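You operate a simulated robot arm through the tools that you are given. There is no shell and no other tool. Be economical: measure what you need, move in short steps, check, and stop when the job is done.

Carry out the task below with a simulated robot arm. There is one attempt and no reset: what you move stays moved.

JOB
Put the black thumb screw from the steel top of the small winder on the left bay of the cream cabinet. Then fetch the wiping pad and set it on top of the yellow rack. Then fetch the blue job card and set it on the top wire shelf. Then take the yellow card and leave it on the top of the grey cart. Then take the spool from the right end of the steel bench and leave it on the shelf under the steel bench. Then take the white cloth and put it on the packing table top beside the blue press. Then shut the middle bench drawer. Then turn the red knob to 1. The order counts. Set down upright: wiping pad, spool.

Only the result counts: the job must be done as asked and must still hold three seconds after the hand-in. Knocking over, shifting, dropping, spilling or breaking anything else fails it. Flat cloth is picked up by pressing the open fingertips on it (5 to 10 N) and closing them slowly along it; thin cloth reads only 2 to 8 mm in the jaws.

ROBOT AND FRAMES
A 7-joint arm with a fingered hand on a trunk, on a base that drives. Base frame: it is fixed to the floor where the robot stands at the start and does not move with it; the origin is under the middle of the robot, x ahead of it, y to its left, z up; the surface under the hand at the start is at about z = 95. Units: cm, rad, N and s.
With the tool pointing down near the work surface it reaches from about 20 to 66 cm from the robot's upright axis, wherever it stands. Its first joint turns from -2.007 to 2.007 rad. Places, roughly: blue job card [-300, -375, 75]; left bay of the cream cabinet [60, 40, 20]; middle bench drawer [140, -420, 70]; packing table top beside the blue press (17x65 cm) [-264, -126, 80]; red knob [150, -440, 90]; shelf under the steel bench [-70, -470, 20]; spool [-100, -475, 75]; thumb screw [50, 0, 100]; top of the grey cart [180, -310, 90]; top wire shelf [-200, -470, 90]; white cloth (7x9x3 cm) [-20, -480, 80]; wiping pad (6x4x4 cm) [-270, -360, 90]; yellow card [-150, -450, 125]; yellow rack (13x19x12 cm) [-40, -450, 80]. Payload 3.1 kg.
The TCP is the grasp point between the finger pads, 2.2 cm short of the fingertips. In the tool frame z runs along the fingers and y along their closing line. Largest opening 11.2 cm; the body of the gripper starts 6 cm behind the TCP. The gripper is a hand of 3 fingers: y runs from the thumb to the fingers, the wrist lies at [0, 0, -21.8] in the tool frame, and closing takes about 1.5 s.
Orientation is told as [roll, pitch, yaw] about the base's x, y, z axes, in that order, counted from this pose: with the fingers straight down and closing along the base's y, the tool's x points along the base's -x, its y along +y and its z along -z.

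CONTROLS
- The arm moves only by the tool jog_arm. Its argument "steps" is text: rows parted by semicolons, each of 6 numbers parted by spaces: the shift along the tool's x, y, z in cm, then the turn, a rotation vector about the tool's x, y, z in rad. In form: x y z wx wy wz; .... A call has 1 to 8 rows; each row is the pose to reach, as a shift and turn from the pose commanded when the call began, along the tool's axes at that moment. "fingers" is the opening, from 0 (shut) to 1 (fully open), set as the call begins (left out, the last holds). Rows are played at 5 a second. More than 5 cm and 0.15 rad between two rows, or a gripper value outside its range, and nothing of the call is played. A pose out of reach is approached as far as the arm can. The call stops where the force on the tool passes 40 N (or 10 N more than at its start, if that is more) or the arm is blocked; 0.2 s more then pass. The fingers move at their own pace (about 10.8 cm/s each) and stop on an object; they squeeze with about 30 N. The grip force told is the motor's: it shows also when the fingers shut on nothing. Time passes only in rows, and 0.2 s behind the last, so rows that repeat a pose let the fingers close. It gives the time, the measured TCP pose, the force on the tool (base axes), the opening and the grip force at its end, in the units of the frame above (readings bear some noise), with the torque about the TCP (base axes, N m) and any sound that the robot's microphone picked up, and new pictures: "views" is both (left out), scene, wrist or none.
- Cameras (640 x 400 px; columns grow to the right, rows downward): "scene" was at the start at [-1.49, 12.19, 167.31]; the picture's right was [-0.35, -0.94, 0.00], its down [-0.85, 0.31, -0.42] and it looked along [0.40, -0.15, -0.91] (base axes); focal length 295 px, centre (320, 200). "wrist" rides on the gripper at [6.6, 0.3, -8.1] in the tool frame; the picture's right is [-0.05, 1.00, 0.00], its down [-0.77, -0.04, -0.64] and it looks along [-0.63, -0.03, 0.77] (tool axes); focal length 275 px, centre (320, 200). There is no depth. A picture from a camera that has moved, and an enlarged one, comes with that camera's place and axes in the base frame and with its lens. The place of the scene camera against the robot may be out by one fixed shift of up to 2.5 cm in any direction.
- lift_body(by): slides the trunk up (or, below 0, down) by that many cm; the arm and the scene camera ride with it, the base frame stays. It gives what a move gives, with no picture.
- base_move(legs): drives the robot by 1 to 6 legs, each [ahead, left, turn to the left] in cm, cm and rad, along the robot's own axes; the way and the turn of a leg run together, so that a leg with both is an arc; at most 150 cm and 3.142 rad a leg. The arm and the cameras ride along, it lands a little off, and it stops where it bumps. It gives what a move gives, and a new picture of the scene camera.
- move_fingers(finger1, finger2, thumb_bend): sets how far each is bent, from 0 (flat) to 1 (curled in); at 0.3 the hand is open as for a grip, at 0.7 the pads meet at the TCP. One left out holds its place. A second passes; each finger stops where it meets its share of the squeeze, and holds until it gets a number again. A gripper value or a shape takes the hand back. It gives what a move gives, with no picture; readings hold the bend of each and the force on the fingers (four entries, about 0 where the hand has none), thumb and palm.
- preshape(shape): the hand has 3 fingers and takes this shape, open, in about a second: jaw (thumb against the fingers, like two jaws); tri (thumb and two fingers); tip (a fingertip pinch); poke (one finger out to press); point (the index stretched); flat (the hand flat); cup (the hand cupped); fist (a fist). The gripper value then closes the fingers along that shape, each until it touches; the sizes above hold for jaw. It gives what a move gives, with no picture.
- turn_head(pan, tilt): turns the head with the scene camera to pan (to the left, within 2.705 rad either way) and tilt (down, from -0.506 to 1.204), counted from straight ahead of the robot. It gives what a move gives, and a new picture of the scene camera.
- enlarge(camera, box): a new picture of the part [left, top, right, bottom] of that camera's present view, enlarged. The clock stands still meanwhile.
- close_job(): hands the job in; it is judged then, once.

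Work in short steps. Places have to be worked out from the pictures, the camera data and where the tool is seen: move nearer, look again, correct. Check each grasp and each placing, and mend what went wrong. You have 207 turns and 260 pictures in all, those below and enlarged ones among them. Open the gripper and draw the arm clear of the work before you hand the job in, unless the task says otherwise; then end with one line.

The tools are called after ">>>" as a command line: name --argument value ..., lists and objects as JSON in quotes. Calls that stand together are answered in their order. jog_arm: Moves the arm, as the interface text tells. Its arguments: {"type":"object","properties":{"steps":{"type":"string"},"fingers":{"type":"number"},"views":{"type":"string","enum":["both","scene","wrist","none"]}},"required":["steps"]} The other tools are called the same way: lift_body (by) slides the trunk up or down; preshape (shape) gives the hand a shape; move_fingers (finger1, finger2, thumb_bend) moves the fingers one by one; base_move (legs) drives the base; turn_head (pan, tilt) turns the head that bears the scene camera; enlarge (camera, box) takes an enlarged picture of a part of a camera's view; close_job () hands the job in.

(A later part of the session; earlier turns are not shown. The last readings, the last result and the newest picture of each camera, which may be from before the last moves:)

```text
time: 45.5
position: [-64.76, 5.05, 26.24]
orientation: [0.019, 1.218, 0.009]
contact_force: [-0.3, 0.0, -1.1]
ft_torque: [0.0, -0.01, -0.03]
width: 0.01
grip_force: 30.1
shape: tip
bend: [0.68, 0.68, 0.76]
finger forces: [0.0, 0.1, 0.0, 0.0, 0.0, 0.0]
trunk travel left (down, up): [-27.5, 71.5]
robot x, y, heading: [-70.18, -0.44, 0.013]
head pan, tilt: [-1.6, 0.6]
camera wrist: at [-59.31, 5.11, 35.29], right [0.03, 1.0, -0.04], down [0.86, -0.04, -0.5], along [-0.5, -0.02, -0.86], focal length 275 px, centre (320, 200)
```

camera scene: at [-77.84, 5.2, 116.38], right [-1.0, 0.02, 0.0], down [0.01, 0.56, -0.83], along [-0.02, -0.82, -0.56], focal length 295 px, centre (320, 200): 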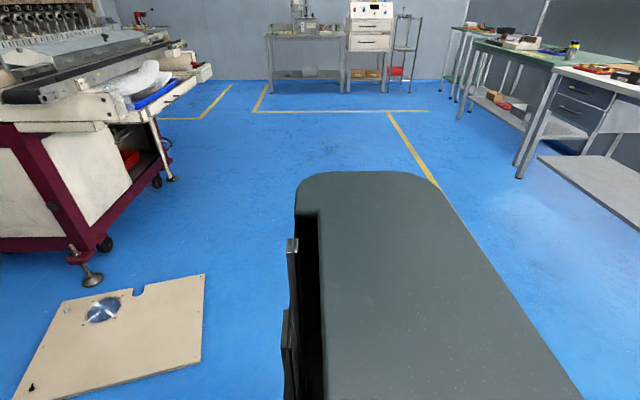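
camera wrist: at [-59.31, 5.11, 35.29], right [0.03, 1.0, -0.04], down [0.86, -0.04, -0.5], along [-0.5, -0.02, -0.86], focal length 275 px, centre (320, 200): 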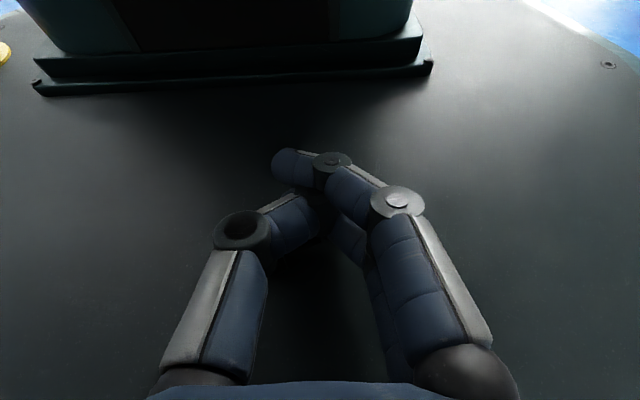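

>>> enlarge --camera "wrist" --box '[240, 180, 400, 280]'

```text
4.00 times, centred on (320, 230) of wrist
camera zoom: at [-59.31, 5.11, 35.29], right [0.03, 1.0, -0.04], down [0.86, -0.04, -0.5], along [-0.5, -0.02, -0.86], focal length 1101 px, centre (320, 80)
```

zoom: 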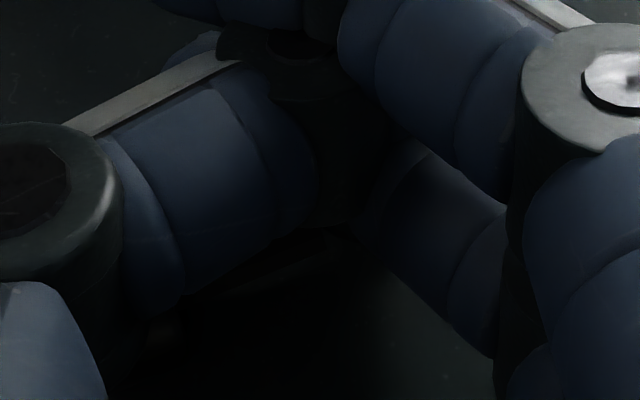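

The deck behind the hand is empty, so the screw is caged. Continue pulling forward by 15 cm.

>>> jog_arm --steps "-1 0 -2.8 0 0 0;-2.1 0 -5.6 0 0 0;-3.1 0 -8.4 0 0 0;-4.2 0 -11.3 0 0 0;-5.2 0 -14.1 0 0 0;-5.2 0 -14.1 0 0 0" --views "wrist"

```text
time: 46.9
position: [-49.63, 4.99, 26.09]
orientation: [0.019, 1.218, 0.011]
contact_force: [-0.2, 0.5, -0.1]
ft_torque: [0.02, -0.03, 0.0]
width: 0.01
grip_force: 30.3
shape: tip
bend: [0.68, 0.68, 0.76]
finger forces: [0.0, 0.1, 0.1, 0.0, 0.0, 0.0]
trunk travel left (down, up): [-27.5, 71.5]
robot x, y, heading: [-70.44, 0.1, 0.007]
head pan, tilt: [-1.6, 0.6]
camera wrist: at [-44.32, 5.1, 35.18], right [0.03, 1.0, -0.04], down [0.86, -0.04, -0.5], along [-0.5, -0.02, -0.86], focal length 275 px, centre (320, 200)
```

wrist: 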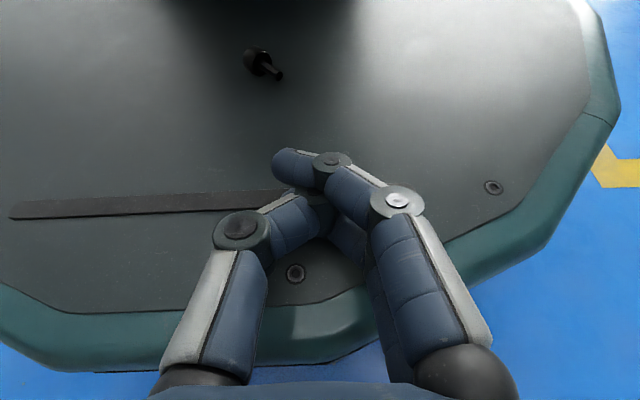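

The screw slipped out by the thumb and now lies at about (-61.8, 1.0), 6 cm further forward. I'll rake again with a steeper hand: lift, tilt to about 0.8 rad, and go behind it.

>>> jog_arm --steps "2.8 0 -1 0 -0.14 0;5.6 0 -2 0 -0.28 0;6.5 0 -2.4 0 -0.42 0;6.5 0 -2.4 0 -0.42 0" --views "wrist"

```text
time: 47.9
position: [-49.54, 4.85, 33.23]
orientation: [0.009, 0.795, -0.001]
contact_force: [0.8, -0.2, -0.8]
ft_torque: [0.03, -0.01, 0.0]
width: 0.03
grip_force: 30.3
shape: tip
bend: [0.68, 0.68, 0.76]
finger forces: [0.0, 0.0, 0.0, 0.0, 0.1, 0.0]
trunk travel left (down, up): [-27.5, 71.5]
robot x, y, heading: [-70.58, -0.56, 0.005]
head pan, tilt: [-1.6, 0.6]
camera wrist: at [-48.4, 5.02, 43.55], right [0.04, 1.0, -0.03], down [0.99, -0.04, -0.11], along [-0.11, -0.02, -0.99], focal length 275 px, centre (320, 200)
```

wrist: 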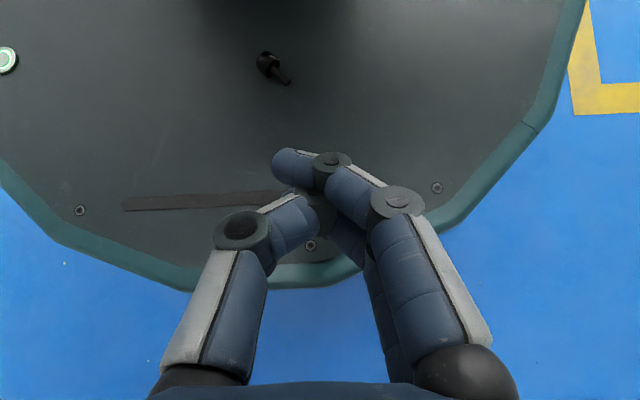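

Screw at (-60.9, 1.3). Move above and behind it, to (-66, 1.3).

>>> jog_arm --steps "3 -1 3 0 0 0;6 -2 6 0 0 0;9 -3 9 0 0 0;11.6 -3.5 11.8 0 0 0;11.6 -3.5 11.8 0 0 0" --views "wrist"

```text
time: 49.1
position: [-66.22, 1.45, 33.13]
orientation: [0.009, 0.798, -0.004]
contact_force: [-0.2, 0.0, -0.7]
ft_torque: [-0.01, -0.01, 0.0]
width: 0.01
grip_force: 30.1
shape: tip
bend: [0.68, 0.68, 0.76]
finger forces: [0.1, 0.0, 0.1, 0.0, 0.0, 0.0]
trunk travel left (down, up): [-27.5, 71.5]
robot x, y, heading: [-70.36, -0.45, 0.007]
head pan, tilt: [-1.6, 0.6]
camera wrist: at [-65.1, 1.64, 43.45], right [0.04, 1.0, -0.03], down [0.99, -0.04, -0.11], along [-0.11, -0.02, -0.99], focal length 275 px, centre (320, 200)
```

wrist: 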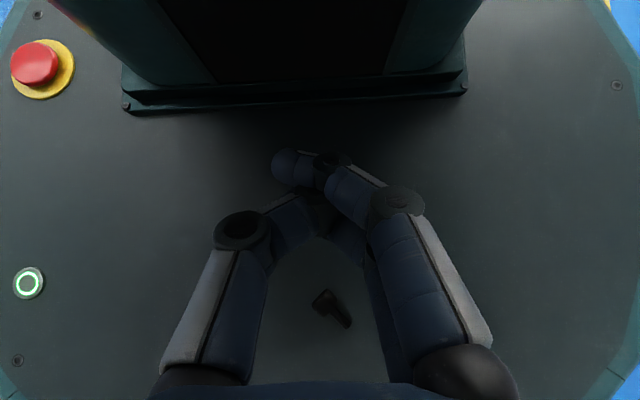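

The arm reaches there easily, so a steeper direct pinch is feasible. I raise the trunk 10, open the pinch, move above the screw and tilt steeper.

>>> lift_body --by 10

>>> jog_arm --steps "-1.5 0 -1.5 0 0 0;-3 0.2 -2.5 0 -0.1 0;-4.3 0.3 -2 0 -0.2 0;-6.5 0.4 -0.5 0 -0.3 0;-8 0.4 0.7 0 -0.4 0;-8 0.4 0.7 0 -0.4 0" --fingers 0.4 --views "wrist"

```text
time: 50.4
position: [-66.21, 1.45, 43.08]
orientation: [0.009, 0.798, -0.002]
contact_force: [-0.4, -0.6, 0.2]
ft_torque: [-0.01, -0.04, 0.02]
width: 0.0
grip_force: 30.0
shape: tip
bend: [0.68, 0.68, 0.76]
finger forces: [0.0, 0.0, 0.0, 0.1, 0.0, 0.0]
trunk travel left (down, up): [-37.5, 61.5]
robot x, y, heading: [-70.17, -0.31, 0.006]
head pan, tilt: [-1.6, 0.6]
```

```text
time: 51.8
position: [-61.13, 1.83, 37.13]
orientation: [0.006, 0.396, -0.008]
contact_force: [-0.1, 0.2, -0.3]
ft_torque: [0.0, 0.01, 0.0]
width: 4.44
grip_force: 0.0
shape: tip
bend: [0.73, 0.73, 0.7]
finger forces: [0.1, 0.0, 0.1, 0.1, 0.1, 0.0]
trunk travel left (down, up): [-37.5, 61.5]
robot x, y, heading: [-70.34, -0.31, 0.009]
head pan, tilt: [-1.6, 0.6]
camera wrist: at [-64.18, 2.05, 46.96], right [0.05, 1.0, -0.01], down [0.96, -0.05, 0.29], along [0.29, -0.03, -0.96], focal length 275 px, centre (320, 200)
```

wrist: 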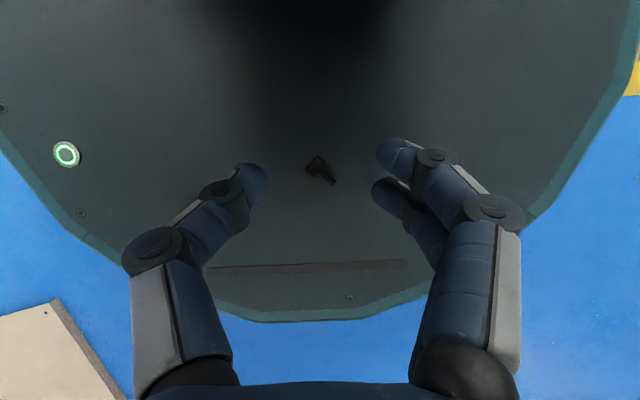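

The tilt works well. Screw centre at (-59.7, 1.9), shank direction about 40° from x toward y. Reduce tilt further and yaw by 0.7 to close across it.

>>> jog_arm --steps "0 0 0 0 -0.12 0;0 0 0 0 -0.25 0;0 0 0 0 -0.25 0" --views "none"

>>> jog_arm --steps "0 0 0 0.021 0 -0.138;0 0 0 0.042 0 -0.276;0 0 0 0.063 0 -0.414;0 0 0 0.084 0 -0.552;0 0 0 0.105 0 -0.69;0 0 0 0.105 0 -0.69" --views "wrist"

```text
time: 52.6
position: [-60.48, 2.25, 36.36]
orientation: [0.021, 0.123, -0.005]
contact_force: [-0.7, -0.7, 0.2]
ft_torque: [-0.01, 0.03, -0.02]
width: 4.45
grip_force: 0.1
shape: tip
bend: [0.73, 0.73, 0.7]
finger forces: [0.0, 0.0, 0.0, 0.0, 0.0, 0.0]
trunk travel left (down, up): [-37.5, 61.5]
robot x, y, heading: [-70.59, -0.31, 0.008]
head pan, tilt: [-1.6, 0.6]
```

```text
time: 54.0
position: [-61.04, 2.26, 36.32]
orientation: [0.011, 0.125, 0.692]
contact_force: [0.0, 0.4, -0.6]
ft_torque: [0.02, -0.02, -0.03]
width: 4.44
grip_force: 0.0
shape: tip
bend: [0.73, 0.73, 0.7]
finger forces: [0.0, 0.0, 0.0, 0.1, 0.0, 0.0]
trunk travel left (down, up): [-37.5, 61.5]
robot x, y, heading: [-70.09, 0.05, 0.012]
head pan, tilt: [-1.6, 0.6]
camera wrist: at [-65.32, -1.15, 45.12], right [-0.6, 0.8, 0.01], down [0.68, 0.5, 0.53], along [0.42, 0.32, -0.85], focal length 275 px, centre (320, 200)
```

wrist: 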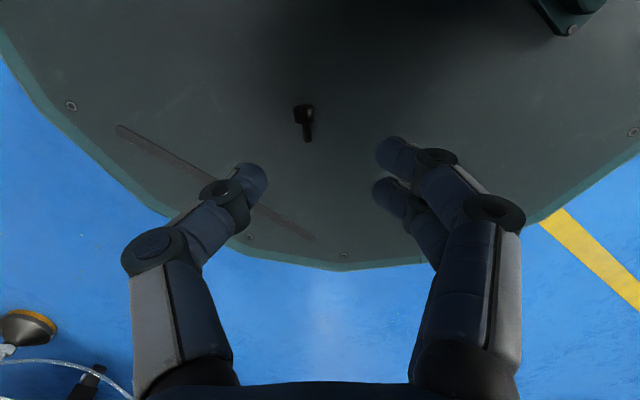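

Nicely aligned across the screw. Centre over (-59.9, 1.7) and descend to z ≈ 27.3.

>>> jog_arm --steps "-1 -0.8 3 0 0 0;-1.64 -1.16 6 0 0 0;-1.64 -1.16 8.9 0 0 0;-1.64 -1.16 8.9 0 0 0" --fingers 0.35 --views "wrist"

```text
time: 55.0
position: [-60.17, 1.19, 27.92]
orientation: [0.002, 0.143, 0.689]
contact_force: [0.6, 0.8, -0.7]
ft_torque: [-0.01, 0.0, 0.02]
width: 3.97
grip_force: 0.1
shape: tip
bend: [0.73, 0.73, 0.7]
finger forces: [0.1, 0.1, 0.1, 0.0, 0.0, 0.0]
trunk travel left (down, up): [-37.5, 61.5]
robot x, y, heading: [-70.18, -0.34, 0.005]
head pan, tilt: [-1.6, 0.6]
camera wrist: at [-64.45, -2.09, 36.91], right [-0.6, 0.8, -0.01], down [0.68, 0.51, 0.52], along [0.42, 0.31, -0.86], focal length 275 px, centre (320, 200)
```

wrist: 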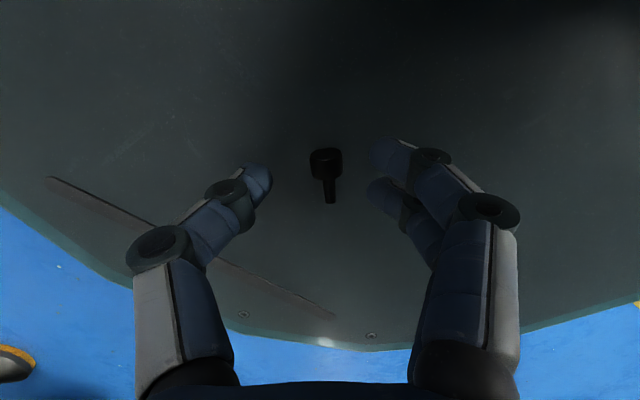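

Screw head at (-59.9, 1.6). A small correction along tool -x, then descend slowly.

>>> jog_arm --steps "-0.8 0.15 0 0 0 0;-0.8 0.15 1 0 0 0;-0.8 0.15 1.6 0 0 0;-0.8 0.15 2.1 0 0 0;-0.8 0.15 2.6 0 0 0;-0.8 0.15 3 0 0 0" --fingers 0.3 --views "wrist"

```text
time: 55.9
position: [-59.64, 1.74, 26.34]
orientation: [0.0, 0.142, 0.69]
contact_force: [7.6, 6.8, 38.8]
ft_torque: [0.29, -0.38, 0.05]
width: 3.76
grip_force: 0.0
shape: tip
bend: [0.74, 0.77, 0.7]
finger forces: [0.0, 0.0, 0.0, 0.0, 0.0, 0.0]
trunk travel left (down, up): [-37.5, 61.5]
robot x, y, heading: [-70.25, -0.24, 0.004]
head pan, tilt: [-1.6, 0.6]
stopped in row 4: the force on the tool passed its limit at 52 N (the readings are from after the stop); the commanded pose is now the measured one
camera wrist: at [-64.07, -1.64, 35.3], right [-0.6, 0.8, -0.01], down [0.68, 0.51, 0.52], along [0.42, 0.31, -0.85], focal length 275 px, centre (320, 200)
```

wrist: 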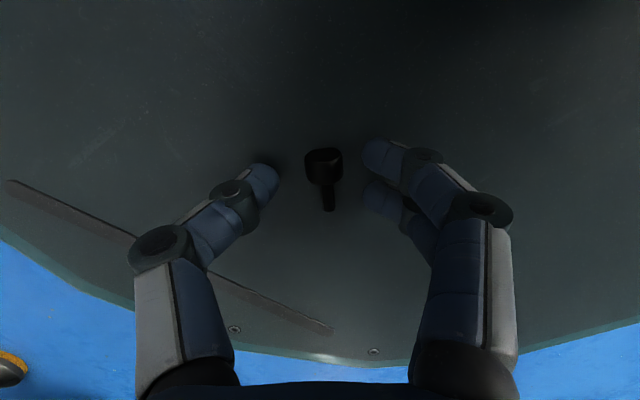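

The tips touch the deck on both sides of the screw head. Back off 0.3 cm and close.

>>> jog_arm --steps "0 0 -0.3 0 0 0;0 0 -0.3 0 0 0;0 0 -0.3 0 0 0;0 0 -0.3 0 0 0;0 0 -0.3 0 0 0" --fingers 0.1 --views "wrist"

```text
time: 57.1
position: [-59.69, 1.8, 26.49]
orientation: [0.003, 0.145, 0.689]
contact_force: [-0.6, 0.0, 0.1]
ft_torque: [0.01, 0.0, -0.01]
width: 1.08
grip_force: 29.8
shape: tip
bend: [0.71, 0.75, 0.71]
finger forces: [15.9, 10.1, 0.0, 0.0, 26.0, 0.0]
trunk travel left (down, up): [-37.5, 61.5]
robot x, y, heading: [-70.5, -0.36, 0.01]
head pan, tilt: [-1.6, 0.6]
camera wrist: at [-64.05, -1.57, 35.48], right [-0.6, 0.8, 0.0], down [0.68, 0.51, 0.52], along [0.42, 0.31, -0.86], focal length 275 px, centre (320, 200)
```

wrist: 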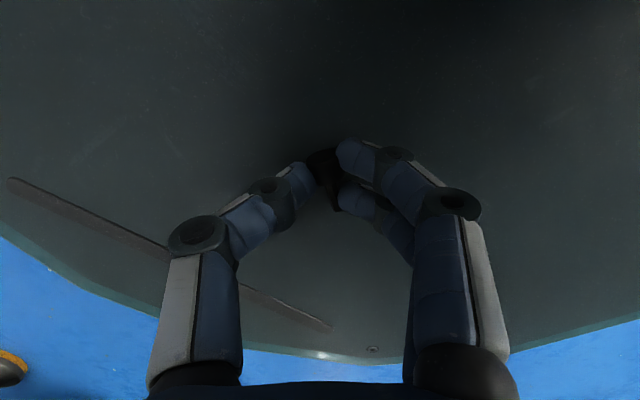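

Gripped, with real finger forces (16, 10, 26 N). Lift slowly with the squeeze held.

>>> jog_arm --steps "0 0 0 0 0 0;0 0 -1 0 0 0;0 0 -3 0 0 0;0 0 -6 0 0 0;0 0 -6 0 0 0" --fingers 0 --views "wrist"

```text
time: 58.3
position: [-58.97, 2.17, 32.36]
orientation: [0.0, 0.145, 0.69]
contact_force: [-1.1, 0.8, 0.1]
ft_torque: [0.01, 0.03, 0.0]
width: 1.12
grip_force: 29.6
shape: tip
bend: [0.71, 0.75, 0.71]
finger forces: [15.9, 10.1, 0.0, 0.0, 26.1, 0.1]
trunk travel left (down, up): [-37.5, 61.5]
robot x, y, heading: [-70.49, -0.26, 0.005]
head pan, tilt: [-1.6, 0.6]
camera wrist: at [-63.24, -1.15, 41.42], right [-0.6, 0.8, 0.0], down [0.68, 0.51, 0.52], along [0.42, 0.31, -0.86], focal length 275 px, centre (320, 200)
```

wrist: 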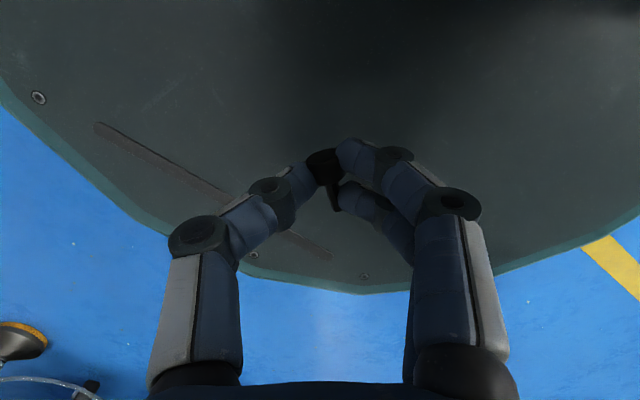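

The screw is held. Bring the hand out to the front and undo the yaw.

>>> jog_arm --steps "-3 -2.6 -2 0 0 0;-6 -5.2 -4 0 0 0;-9 -7.8 -6 0 0 0;-12 -10.4 -7 0 0 0;-15 -13 -7.7 0 0 0;-18.4 -15 -7.7 0 0 0" --views "none"

>>> turn_head --pan 0.3 --tilt 0.7

```text
time: 59.7
position: [-34.59, 2.7, 37.42]
orientation: [0.004, 0.145, 0.688]
contact_force: [-0.3, -0.1, 0.2]
ft_torque: [0.03, 0.03, 0.02]
width: 1.05
grip_force: 30.2
shape: tip
bend: [0.71, 0.75, 0.71]
finger forces: [16.1, 10.1, 0.0, 0.0, 26.0, 0.1]
trunk travel left (down, up): [-37.5, 61.5]
robot x, y, heading: [-70.45, -0.16, 0.007]
head pan, tilt: [-1.6, 0.6]
```

```text
time: 61.6
position: [-34.74, 2.86, 37.33]
orientation: [0.004, 0.145, 0.69]
contact_force: [-1.0, 0.3, 0.0]
ft_torque: [0.02, 0.0, -0.01]
width: 1.11
grip_force: 30.5
shape: tip
bend: [0.71, 0.75, 0.71]
finger forces: [16.1, 9.9, 0.0, 0.1, 26.0, 0.0]
trunk travel left (down, up): [-37.5, 61.5]
robot x, y, heading: [-70.52, -0.08, 0.011]
head pan, tilt: [0.3, 0.7]
camera scene: at [-69.54, 16.59, 125.51], right [0.3, -0.95, 0.0], down [-0.61, -0.19, -0.76], along [0.73, 0.23, -0.64], focal length 295 px, centre (320, 200)
```

scene: 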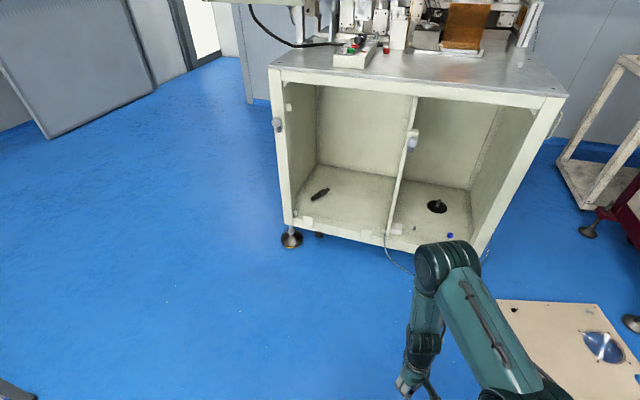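

The left bay is open in front: y ≈ 17…60, front plane x ≈ 27, floor z ≈ 20–25, with a screwdriver near (53, 55) to avoid. I turn the hand to point forward and down, then drive nearer.

>>> jog_arm --steps "0 0 0 -0.02 0 0.138;0 0 0 -0.04 0 0.276;0 0 0 -0.06 0 0.414;0 0 0 -0.08 0 0.552;0 0 0 -0.1 0 0.683" --views "none"

>>> jog_arm --steps "0 0 -1 0 -0.14 0;0 0 -2 0 -0.28 0;0 0 -3 0 -0.42 0;0 0 -4 0 -0.56 0;0 0 -5 0 -0.70 0;0 0 -5 0 -0.84 0" --views "none"

>>> base_move --legs '[[0, 34, 0], [45, 0, 0]]'

```text
time: 62.8
position: [-34.59, 3.01, 37.52]
orientation: [0.003, 0.146, -0.003]
contact_force: [-0.1, -0.1, 0.0]
ft_torque: [0.0, 0.01, -0.02]
width: 1.09
grip_force: 30.2
shape: tip
bend: [0.71, 0.75, 0.71]
finger forces: [16.1, 10.1, 0.0, 0.0, 26.1, 0.1]
trunk travel left (down, up): [-37.5, 61.5]
robot x, y, heading: [-70.47, -0.34, 0.002]
head pan, tilt: [0.3, 0.7]
```

```text
time: 64.2
position: [-33.86, 2.9, 42.33]
orientation: [0.007, -0.696, -0.002]
contact_force: [-0.3, -0.3, 0.5]
ft_torque: [0.03, 0.0, 0.01]
width: 1.07
grip_force: 30.1
shape: tip
bend: [0.71, 0.75, 0.71]
finger forces: [16.2, 9.9, 0.0, 0.1, 26.1, 0.0]
trunk travel left (down, up): [-37.5, 61.5]
robot x, y, heading: [-70.41, -0.61, 0.004]
head pan, tilt: [0.3, 0.7]
```

```text
time: 68.7
position: [10.1, 37.48, 42.47]
orientation: [0.005, -0.694, -0.002]
contact_force: [-0.5, 0.4, 1.1]
ft_torque: [-0.02, 0.01, 0.01]
width: 1.07
grip_force: 30.3
shape: tip
bend: [0.71, 0.75, 0.71]
finger forces: [16.3, 10.0, 0.1, 0.0, 26.1, 0.0]
trunk travel left (down, up): [-37.5, 61.5]
robot x, y, heading: [-26.82, 34.29, 0.007]
head pan, tilt: [0.3, 0.7]
camera scene: at [-25.73, 51.08, 125.51], right [0.3, -0.95, 0.0], down [-0.61, -0.2, -0.76], along [0.73, 0.23, -0.64], focal length 295 px, centre (320, 200)
```

scene: 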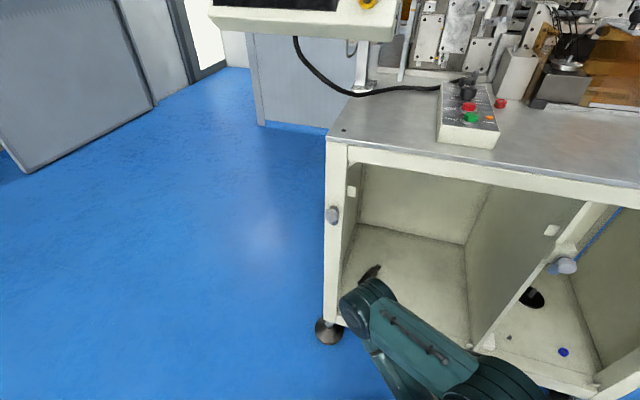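

Hand is in front of the left bay. See the wrist view of the bay floor.

>>> jog_arm --steps "0 0 0 0 0 0" --views "wrist"

```text
time: 69.1
position: [9.95, 37.45, 42.34]
orientation: [0.003, -0.695, -0.003]
contact_force: [1.0, 0.1, -0.1]
ft_torque: [0.02, 0.01, 0.0]
width: 1.04
grip_force: 30.2
shape: tip
bend: [0.71, 0.75, 0.71]
finger forces: [16.2, 9.9, 0.0, 0.0, 26.2, 0.0]
trunk travel left (down, up): [-37.5, 61.5]
robot x, y, heading: [-26.33, 34.17, 0.004]
head pan, tilt: [0.3, 0.7]
camera wrist: at [-0.19, 37.67, 44.34], right [0.04, 1.0, 0.03], down [0.19, -0.04, 0.98], along [0.98, -0.03, -0.19], focal length 275 px, centre (320, 200)
```

wrist: 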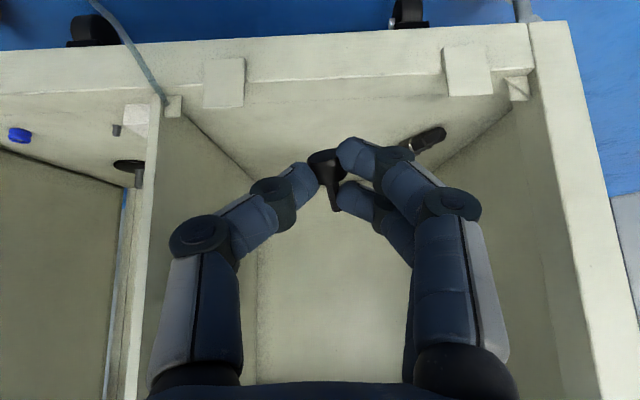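

Floor of the bay at z ≈ 25.5, screwdriver near (42, 54). I drive 10 cm nearer and reach in to about (40, 35.5, 32).

>>> base_move --legs '[[10, 0, 0]]'

>>> jog_arm --steps "-2.2 -0.5 4 0 0 0;-4.5 -1 8.2 0 0 0;-6.7 -1.5 12.3 0 0 0;-9 -2 16.4 0 0 0;-9 -2 20.4 0 0 0;-9 -2 20.4 0 0 0"

```text
time: 70.2
position: [20.06, 37.56, 42.32]
orientation: [0.004, -0.696, -0.001]
contact_force: [1.0, 0.3, -0.8]
ft_torque: [0.0, 0.01, 0.01]
width: 1.05
grip_force: 29.7
shape: tip
bend: [0.71, 0.75, 0.71]
finger forces: [16.1, 9.9, 0.0, 0.0, 26.2, 0.1]
trunk travel left (down, up): [-37.5, 61.5]
robot x, y, heading: [-16.7, 34.41, 0.006]
head pan, tilt: [0.3, 0.7]
camera scene: at [-15.66, 51.17, 125.51], right [0.3, -0.95, 0.0], down [-0.61, -0.2, -0.76], along [0.73, 0.23, -0.64], focal length 295 px, centre (320, 200)
```

scene: 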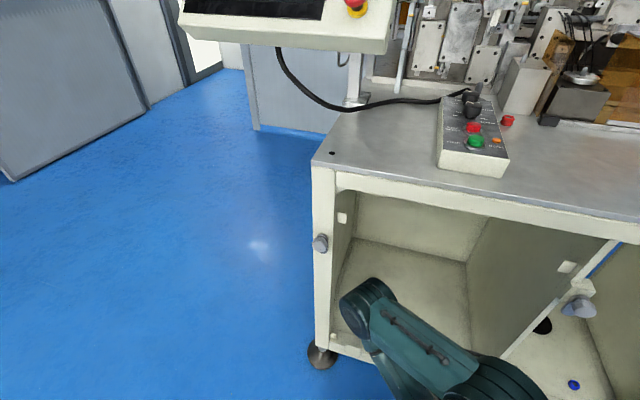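

```text
time: 71.6
position: [40.17, 35.52, 32.45]
orientation: [0.001, -0.695, -0.001]
contact_force: [-0.1, 0.3, -0.8]
ft_torque: [0.02, 0.0, -0.03]
width: 1.03
grip_force: 30.4
shape: tip
bend: [0.71, 0.75, 0.71]
finger forces: [16.2, 9.8, 0.1, 0.0, 26.1, 0.1]
trunk travel left (down, up): [-37.5, 61.5]
robot x, y, heading: [-16.3, 34.23, 0.01]
head pan, tilt: [0.3, 0.7]
camera scene: at [-15.67, 51.16, 125.51], right [0.3, -0.95, 0.0], down [-0.61, -0.2, -0.76], along [0.73, 0.23, -0.64], focal length 295 px, centre (320, 200)
camera wrist: at [30.02, 35.69, 34.37], right [0.03, 1.0, 0.03], down [0.19, -0.04, 0.98], along [0.98, -0.03, -0.19], focal length 275 px, centre (320, 200)
```

scene: 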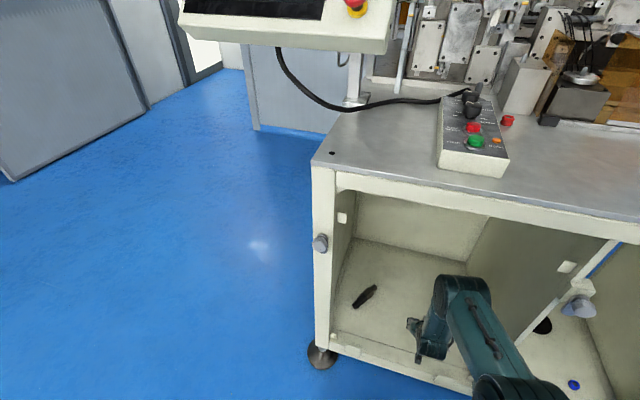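
wrist: 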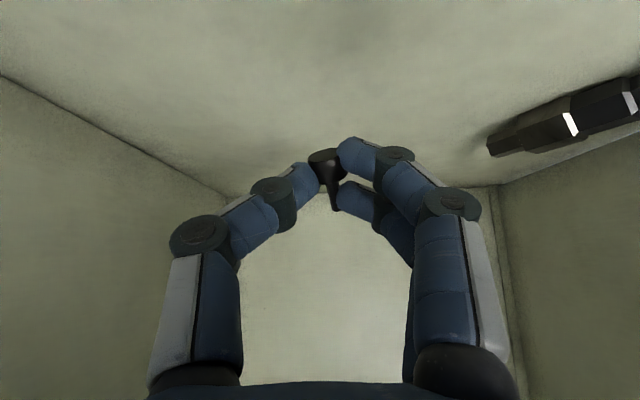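

Lower toward the bay floor until light contact.

>>> jog_arm --steps "0.96 0 1.15 0 0 0;1.6 0 1.92 0 0 0;1.92 0 2.3 0 0 0;2.24 0 2.7 0 0 0;2.56 0 3.07 0 0 0;2.88 0 3.45 0 0 0;3.2 0 3.84 0 0 0" --views "wrist"

```text
time: 73.2
position: [40.02, 35.6, 27.38]
orientation: [0.003, -0.693, -0.002]
contact_force: [0.6, -0.1, 0.2]
ft_torque: [0.01, -0.01, 0.01]
width: 1.0
grip_force: 30.1
shape: tip
bend: [0.71, 0.75, 0.71]
finger forces: [16.2, 9.8, 0.0, 0.0, 26.0, 0.0]
trunk travel left (down, up): [-37.5, 61.5]
robot x, y, heading: [-16.45, 34.25, 0.007]
head pan, tilt: [0.3, 0.7]
camera wrist: at [29.88, 35.78, 29.38], right [0.04, 1.0, 0.03], down [0.19, -0.04, 0.98], along [0.98, -0.03, -0.19], focal length 275 px, centre (320, 200)
```

wrist: 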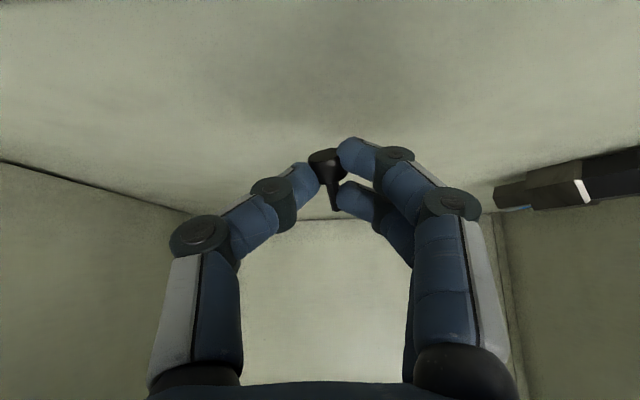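

No contact yet. Continue lowering in small steps.

>>> jog_arm --steps "0.32 0 0.38 0 0 0;0.64 0 0.77 0 0 0;0.96 0 1.15 0 0 0;1.28 0 1.54 0 0 0;1.6 0 1.92 0 0 0;1.92 0 2.3 0 0 0;2.24 0 2.7 0 0 0;2.56 0 3.07 0 0 0" --views "wrist"

```text
time: 74.5
position: [40.64, 35.9, 25.61]
orientation: [0.006, -0.718, 0.004]
contact_force: [-4.6, 1.5, 28.0]
ft_torque: [0.29, 0.01, 0.03]
width: 1.27
grip_force: 29.7
shape: tip
bend: [0.76, 0.76, 0.71]
finger forces: [47.2, 9.4, 0.0, 0.0, 31.3, 0.0]
trunk travel left (down, up): [-37.5, 61.5]
robot x, y, heading: [-16.66, 34.32, 0.01]
head pan, tilt: [0.3, 0.7]
stopped in row 6: the force on the tool passed its limit at 44 N (the readings are from after the stop); the commanded pose is now the measured one
camera wrist: at [30.36, 36.04, 27.34], right [0.03, 1.0, 0.03], down [0.16, -0.04, 0.99], along [0.99, -0.02, -0.16], focal length 275 px, centre (320, 200)
```

wrist: 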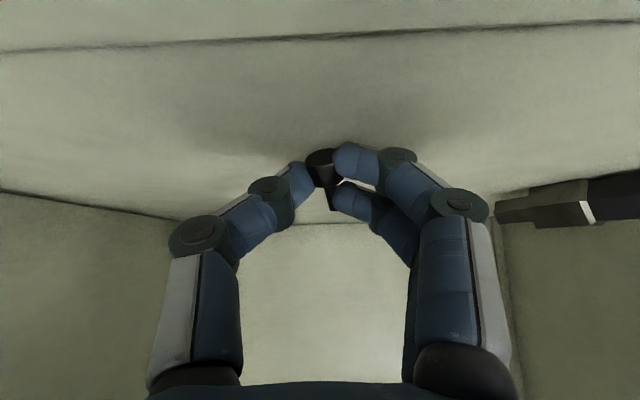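

Contact with the bay floor. Rise 0.4 cm to relieve it and open to release the screw.

>>> jog_arm --steps "-0.26 0 -0.3 0 0 0;-0.26 0 -0.3 0 0 0" --views "none"

>>> jog_arm --steps "-0.26 0 -0.3 0 0 0;-0.26 0 -0.3 0 0 0;-0.26 0 -0.3 0 0 0;-0.26 0 -0.3 0 0 0;-0.26 0 -0.3 0 0 0" --fingers 0.4 --views "wrist"

```text
time: 75.1
position: [40.48, 35.81, 25.8]
orientation: [0.004, -0.711, 0.0]
contact_force: [2.3, -2.2, 14.4]
ft_torque: [0.08, -0.1, -0.05]
width: 1.13
grip_force: 30.3
shape: tip
bend: [0.73, 0.76, 0.71]
finger forces: [34.1, 9.4, 0.0, 0.0, 29.8, 0.0]
trunk travel left (down, up): [-37.5, 61.5]
robot x, y, heading: [-16.7, 33.99, 0.007]
head pan, tilt: [0.3, 0.7]
```

```text
time: 76.3
position: [40.44, 35.77, 26.08]
orientation: [0.003, -0.707, 0.002]
contact_force: [-0.5, 0.2, 0.4]
ft_torque: [-0.01, -0.01, 0.01]
width: 4.46
grip_force: 0.1
shape: tip
bend: [0.73, 0.73, 0.7]
finger forces: [0.0, 0.0, 0.1, 0.1, 0.1, 0.1]
trunk travel left (down, up): [-37.5, 61.5]
robot x, y, heading: [-16.43, 34.46, 0.009]
head pan, tilt: [0.3, 0.7]
camera wrist: at [30.19, 35.97, 27.9], right [0.03, 1.0, 0.03], down [0.17, -0.04, 0.98], along [0.98, -0.02, -0.17], focal length 275 px, centre (320, 200)
```

wrist: 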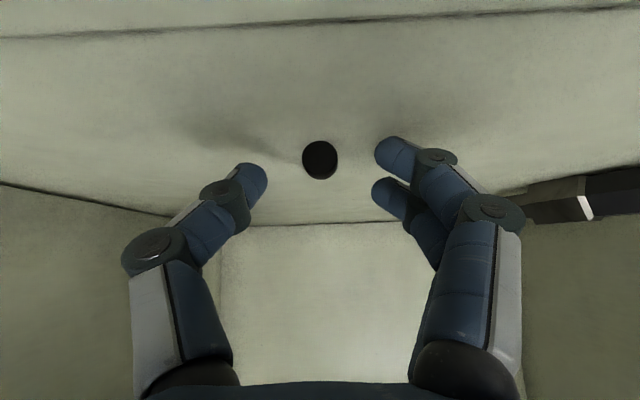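

The screw lies in the bay. Withdraw upward and back along the tool axis.

>>> jog_arm --steps "-1.5 0 -2 0 0 0;-1.5 0 -6 0 0 0;0 0 -10 0 0 0;2 0 -14 0 0 0;4 0 -18 0 0 0;6 0 -22 0 0 0;6 0 -22 0 0 0" --views "wrist"

>>> enlarge --camera "wrist" --box '[200, 80, 520, 280]'

```text
time: 77.9
position: [21.58, 35.64, 38.69]
orientation: [0.004, -0.707, 0.003]
contact_force: [0.2, -0.4, 0.1]
ft_torque: [0.03, -0.01, 0.0]
width: 4.44
grip_force: 0.0
shape: tip
bend: [0.73, 0.73, 0.7]
finger forces: [0.1, 0.0, 0.1, 0.0, 0.1, 0.1]
trunk travel left (down, up): [-37.5, 61.5]
robot x, y, heading: [-16.74, 34.2, 0.011]
head pan, tilt: [0.3, 0.7]
camera wrist: at [11.39, 35.82, 40.61], right [0.03, 1.0, 0.03], down [0.17, -0.04, 0.98], along [0.98, -0.03, -0.17], focal length 275 px, centre (320, 200)
```

wrist: 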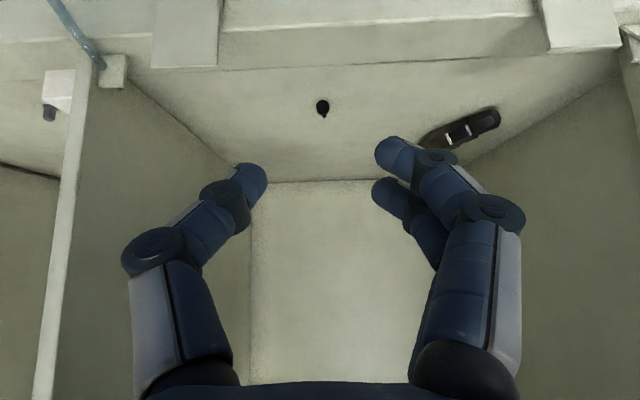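

```text
2.00 times, centred on (360, 180) of wrist
camera zoom: at [11.39, 35.82, 40.61], right [0.03, 1.0, 0.03], down [0.17, -0.04, 0.98], along [0.98, -0.03, -0.17], focal length 551 px, centre (240, 240)
```

zoom: 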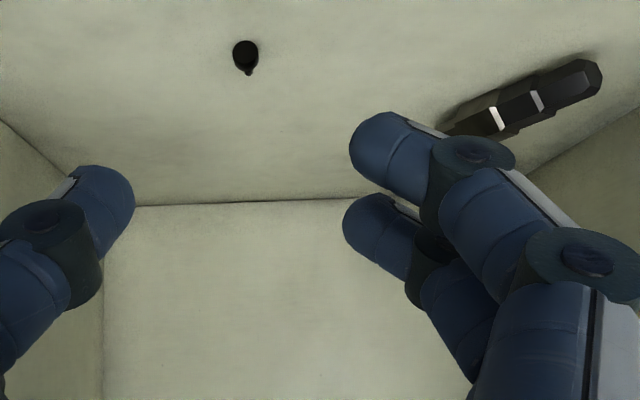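

The screw is in the left bay. Back out, bring the hand upright and raise the trunk for travelling.

>>> base_move --legs '[[-45, 0, 0]]'

>>> jog_arm --steps "0 0 0 0 0.14 0;0 0 0 0 0.28 0;0 0 0 0 0.42 0;0 0 0 0 0.56 0;0 0 0 0 0.705 0" --views "none"

>>> preshape --shape "jaw"

>>> lift_body --by 40

>>> lift_body --by 20

>>> turn_head --pan 0 --tilt 0.6

>>> base_move --legs '[[0, 0, -1.91], [150, 0, 0]]'

```text
time: 80.6
position: [-24.06, 35.16, 38.74]
orientation: [0.003, -0.705, 0.007]
contact_force: [-0.2, 0.0, 1.1]
ft_torque: [-0.01, 0.0, 0.0]
width: 4.41
grip_force: 0.1
shape: tip
bend: [0.73, 0.73, 0.7]
finger forces: [0.0, 0.1, 0.0, 0.0, 0.0, 0.0]
trunk travel left (down, up): [-37.5, 61.5]
robot x, y, heading: [-61.92, 33.82, 0.014]
head pan, tilt: [0.3, 0.7]
camera scene: at [-61.52, 50.63, 125.51], right [0.31, -0.95, 0.0], down [-0.61, -0.2, -0.76], along [0.73, 0.24, -0.64], focal length 295 px, centre (320, 200)
```

scene: 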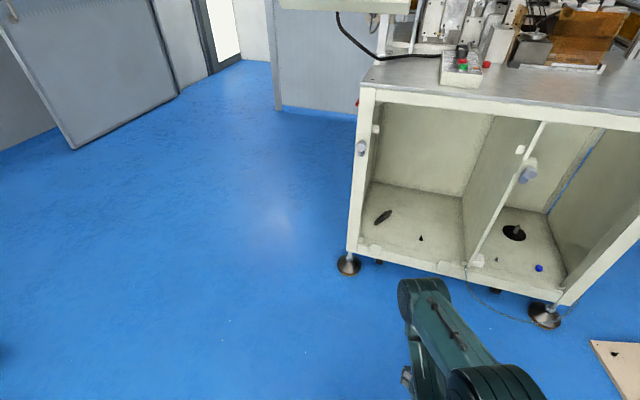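

```text
time: 81.8
position: [-24.11, 35.32, 38.68]
orientation: [0.003, -0.001, 0.01]
contact_force: [-0.3, 0.0, -0.1]
ft_torque: [-0.03, 0.0, 0.01]
width: 4.44
grip_force: 0.1
shape: tip
bend: [0.73, 0.73, 0.7]
finger forces: [0.1, 0.0, 0.0, 0.0, 0.1, 0.0]
trunk travel left (down, up): [-37.5, 61.5]
robot x, y, heading: [-61.82, 33.9, 0.013]
head pan, tilt: [0.3, 0.7]
```

```text
time: 82.7
position: [-24.11, 35.24, 38.62]
orientation: [0.004, -0.003, 0.009]
contact_force: [0.3, 0.3, -0.1]
ft_torque: [0.04, 0.0, 0.03]
width: 11.19
grip_force: 0.0
shape: jaw
bend: [0.3, 0.3, 0.3]
finger forces: [0.0, 0.0, 0.0, 0.0, 0.0, 0.0]
trunk travel left (down, up): [-37.5, 61.5]
robot x, y, heading: [-62.43, 33.69, 0.013]
head pan, tilt: [0.3, 0.7]
```

```text
time: 86.6
position: [-24.07, 35.28, 78.81]
orientation: [0.005, -0.002, 0.008]
contact_force: [0.4, -0.3, -0.7]
ft_torque: [0.03, 0.02, -0.01]
width: 11.21
grip_force: 0.1
shape: jaw
bend: [0.3, 0.3, 0.3]
finger forces: [0.0, 0.1, 0.0, 0.0, 0.0, 0.0]
trunk travel left (down, up): [-77.5, 21.5]
robot x, y, heading: [-62.21, 33.77, 0.014]
head pan, tilt: [0.3, 0.7]
```

```text
time: 88.7
position: [-24.1, 35.22, 98.69]
orientation: [0.004, -0.001, 0.009]
contact_force: [0.3, 0.1, 0.0]
ft_torque: [-0.02, -0.02, 0.0]
width: 11.2
grip_force: 0.0
shape: jaw
bend: [0.3, 0.3, 0.3]
finger forces: [0.1, 0.0, 0.0, 0.1, 0.0, 0.0]
trunk travel left (down, up): [-97.5, 1.5]
robot x, y, heading: [-62.47, 33.74, 0.011]
head pan, tilt: [0.3, 0.7]
```

```text
time: 89.5
position: [-24.2, 35.16, 98.68]
orientation: [0.003, -0.002, 0.008]
contact_force: [-0.1, -0.5, -0.1]
ft_torque: [-0.01, -0.03, -0.02]
width: 11.21
grip_force: 0.1
shape: jaw
bend: [0.3, 0.3, 0.3]
finger forces: [0.0, 0.0, 0.0, 0.0, 0.0, 0.0]
trunk travel left (down, up): [-97.5, 1.5]
robot x, y, heading: [-62.23, 33.68, 0.009]
head pan, tilt: [0.0, 0.6]
camera scene: at [-60.75, 48.15, 186.37], right [0.02, -1.0, 0.0], down [-0.57, -0.01, -0.82], along [0.82, 0.01, -0.57], focal length 295 px, centre (320, 200)
```

scene: 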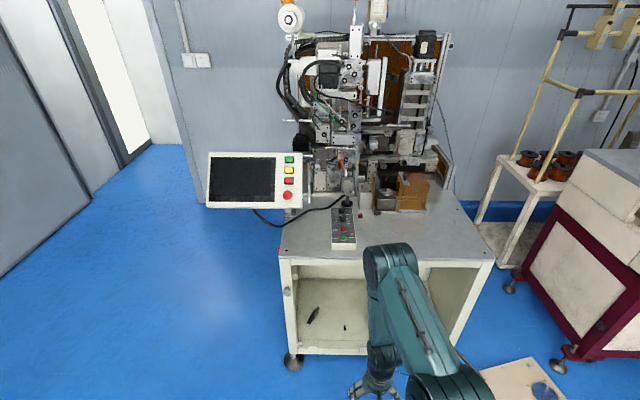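

```text
time: 101.5
position: [-114.53, -147.27, 98.66]
orientation: [0.005, -0.003, -1.86]
contact_force: [0.4, 0.0, -0.4]
ft_torque: [0.01, -0.02, 0.01]
width: 11.18
grip_force: 0.0
shape: jaw
bend: [0.3, 0.3, 0.3]
finger forces: [0.0, 0.0, 0.0, 0.0, 0.0, 0.0]
trunk travel left (down, up): [-97.5, 1.5]
robot x, y, heading: [-105.02, -110.28, -1.863]
head pan, tilt: [0.0, 0.6]
camera scene: at [-92.05, -118.39, 186.37], right [-0.96, 0.28, 0.0], down [0.16, 0.54, -0.83], along [-0.23, -0.79, -0.56], focal length 295 px, centre (320, 200)
```

scene: 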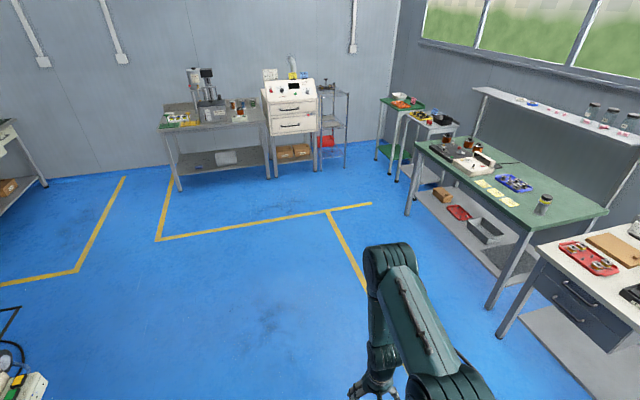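

Good overview. Zoom on the far benches to identify the objects.

>>> enlarge --camera "scene" --box '[140, 50, 380, 200]'

>>> enlarge --camera "scene" --box '[370, 80, 640, 250]'

```text
2.67 times, centred on (260, 125) of scene
camera zoom: at [-92.05, -118.39, 186.37], right [-0.96, 0.28, 0.0], down [0.16, 0.54, -0.83], along [-0.23, -0.79, -0.56], focal length 786 px, centre (480, 400)
```

zoom: 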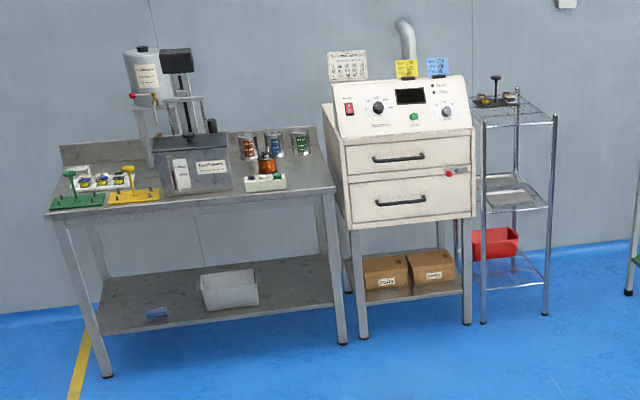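

```text
2.35 times, centred on (505, 165) of scene
camera zoom: at [-92.05, -118.39, 186.37], right [-0.96, 0.28, 0.0], down [0.16, 0.54, -0.83], along [-0.23, -0.79, -0.56], focal length 694 px, centre (-115, 282)
```

zoom: 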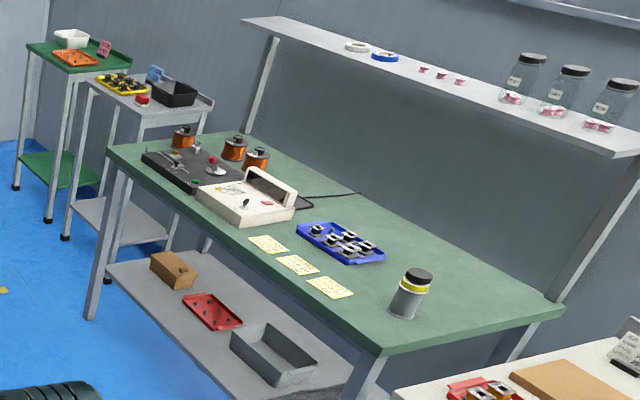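

The blue job card stands on the small grey cart near (-300, -385), with a red block (probably the pad) at its front. Drive to a spot in front of that cart and face it.

>>> base_move --legs '[[0, 0, -0.07], [141, 0, 0], [140, 0, 0], [0, 0, -1.21]]'

```text
time: 118.8
position: [-238.65, -378.72, 98.77]
orientation: [0.003, -0.001, 3.134]
contact_force: [-0.4, 0.1, 0.2]
ft_torque: [0.04, -0.03, 0.01]
width: 11.21
grip_force: 0.0
shape: jaw
bend: [0.3, 0.3, 0.3]
finger forces: [0.0, 0.1, 0.0, 0.0, 0.0, 0.1]
trunk travel left (down, up): [-97.5, 1.5]
robot x, y, heading: [-200.78, -378.08, 3.139]
head pan, tilt: [0.0, 0.6]
camera scene: at [-204.69, -394.2, 186.37], right [0.0, 1.0, 0.0], down [0.57, 0.0, -0.83], along [-0.83, 0.0, -0.57], focal length 295 px, centre (320, 200)
```

scene: 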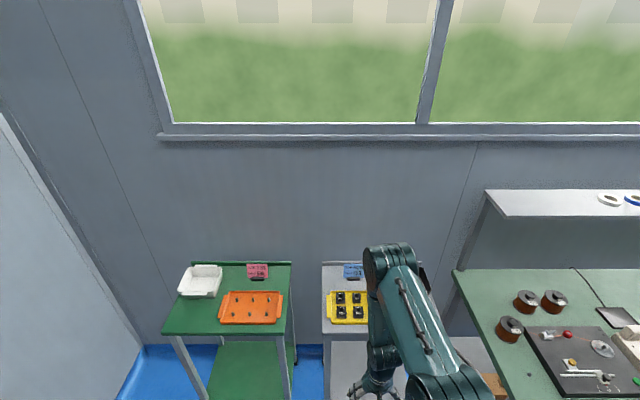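

The arm hides the cart's right side; swing the hand to the right and look again with both cameras.

>>> jog_arm --steps "0 -4.5 0 0 0 0;0 -9 0 0 0 0;0 -13.5 0 0 0 0;0 -18 0 0 0 0;0 -22 0 0 0 0;0 -26 0 0 0 0"

>>> turn_head --pan 0.0 --tilt 0.9

```text
time: 120.2
position: [-238.59, -352.74, 98.56]
orientation: [0.002, -0.002, 3.135]
contact_force: [-0.3, 0.4, 0.1]
ft_torque: [0.0, 0.0, 0.02]
width: 11.2
grip_force: 0.1
shape: jaw
bend: [0.3, 0.3, 0.3]
finger forces: [0.1, 0.1, 0.1, 0.1, 0.0, 0.0]
trunk travel left (down, up): [-97.5, 1.5]
robot x, y, heading: [-201.02, -377.75, 3.137]
head pan, tilt: [0.0, 0.6]
camera scene: at [-204.73, -394.09, 186.38], right [0.0, 1.0, 0.0], down [0.57, 0.0, -0.82], along [-0.82, 0.0, -0.57], focal length 295 px, centre (320, 200)
camera wrist: at [-232.02, -353.17, 106.68], right [-0.05, -1.0, 0.0], down [-0.77, 0.04, 0.64], along [-0.64, 0.03, -0.77], focal length 275 px, centre (320, 200)
```

scene: 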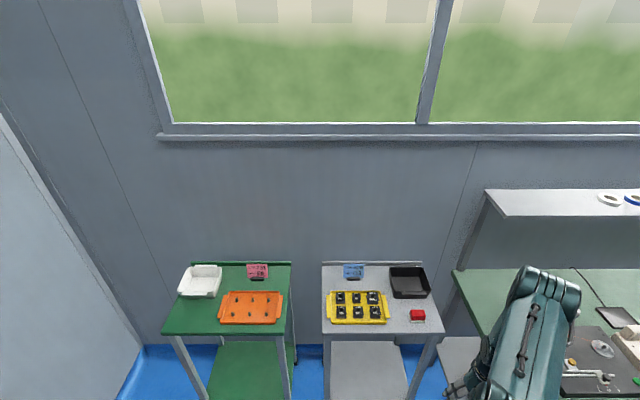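
wrist: 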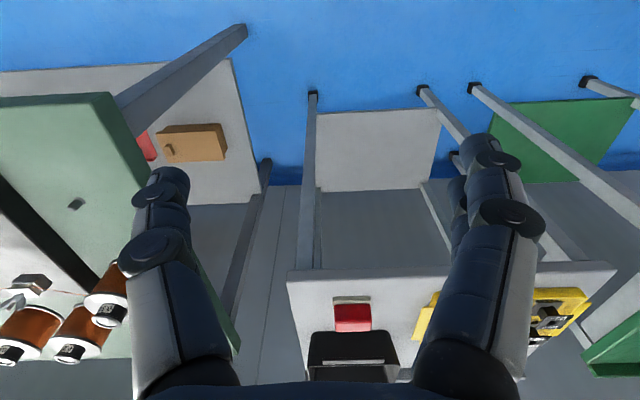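

```text
time: 121.0
position: [-238.67, -352.92, 98.59]
orientation: [0.001, -0.002, 3.135]
contact_force: [1.0, -0.3, 1.1]
ft_torque: [-0.02, -0.03, -0.04]
width: 11.2
grip_force: 0.1
shape: jaw
bend: [0.3, 0.3, 0.3]
finger forces: [0.1, 0.0, 0.1, 0.0, 0.0, 0.1]
trunk travel left (down, up): [-97.5, 1.5]
robot x, y, heading: [-200.3, -377.89, 3.137]
head pan, tilt: [0.0, 0.901]
camera scene: at [-203.4, -394.2, 183.9], right [0.0, 1.0, 0.0], down [0.78, 0.0, -0.62], along [-0.62, 0.0, -0.78], focal length 295 px, centre (320, 200)
```

scene: 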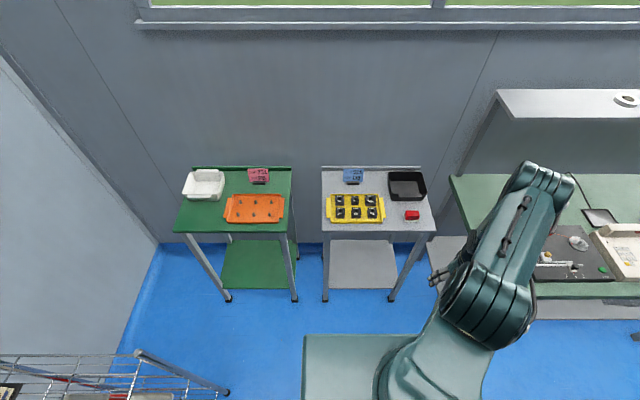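

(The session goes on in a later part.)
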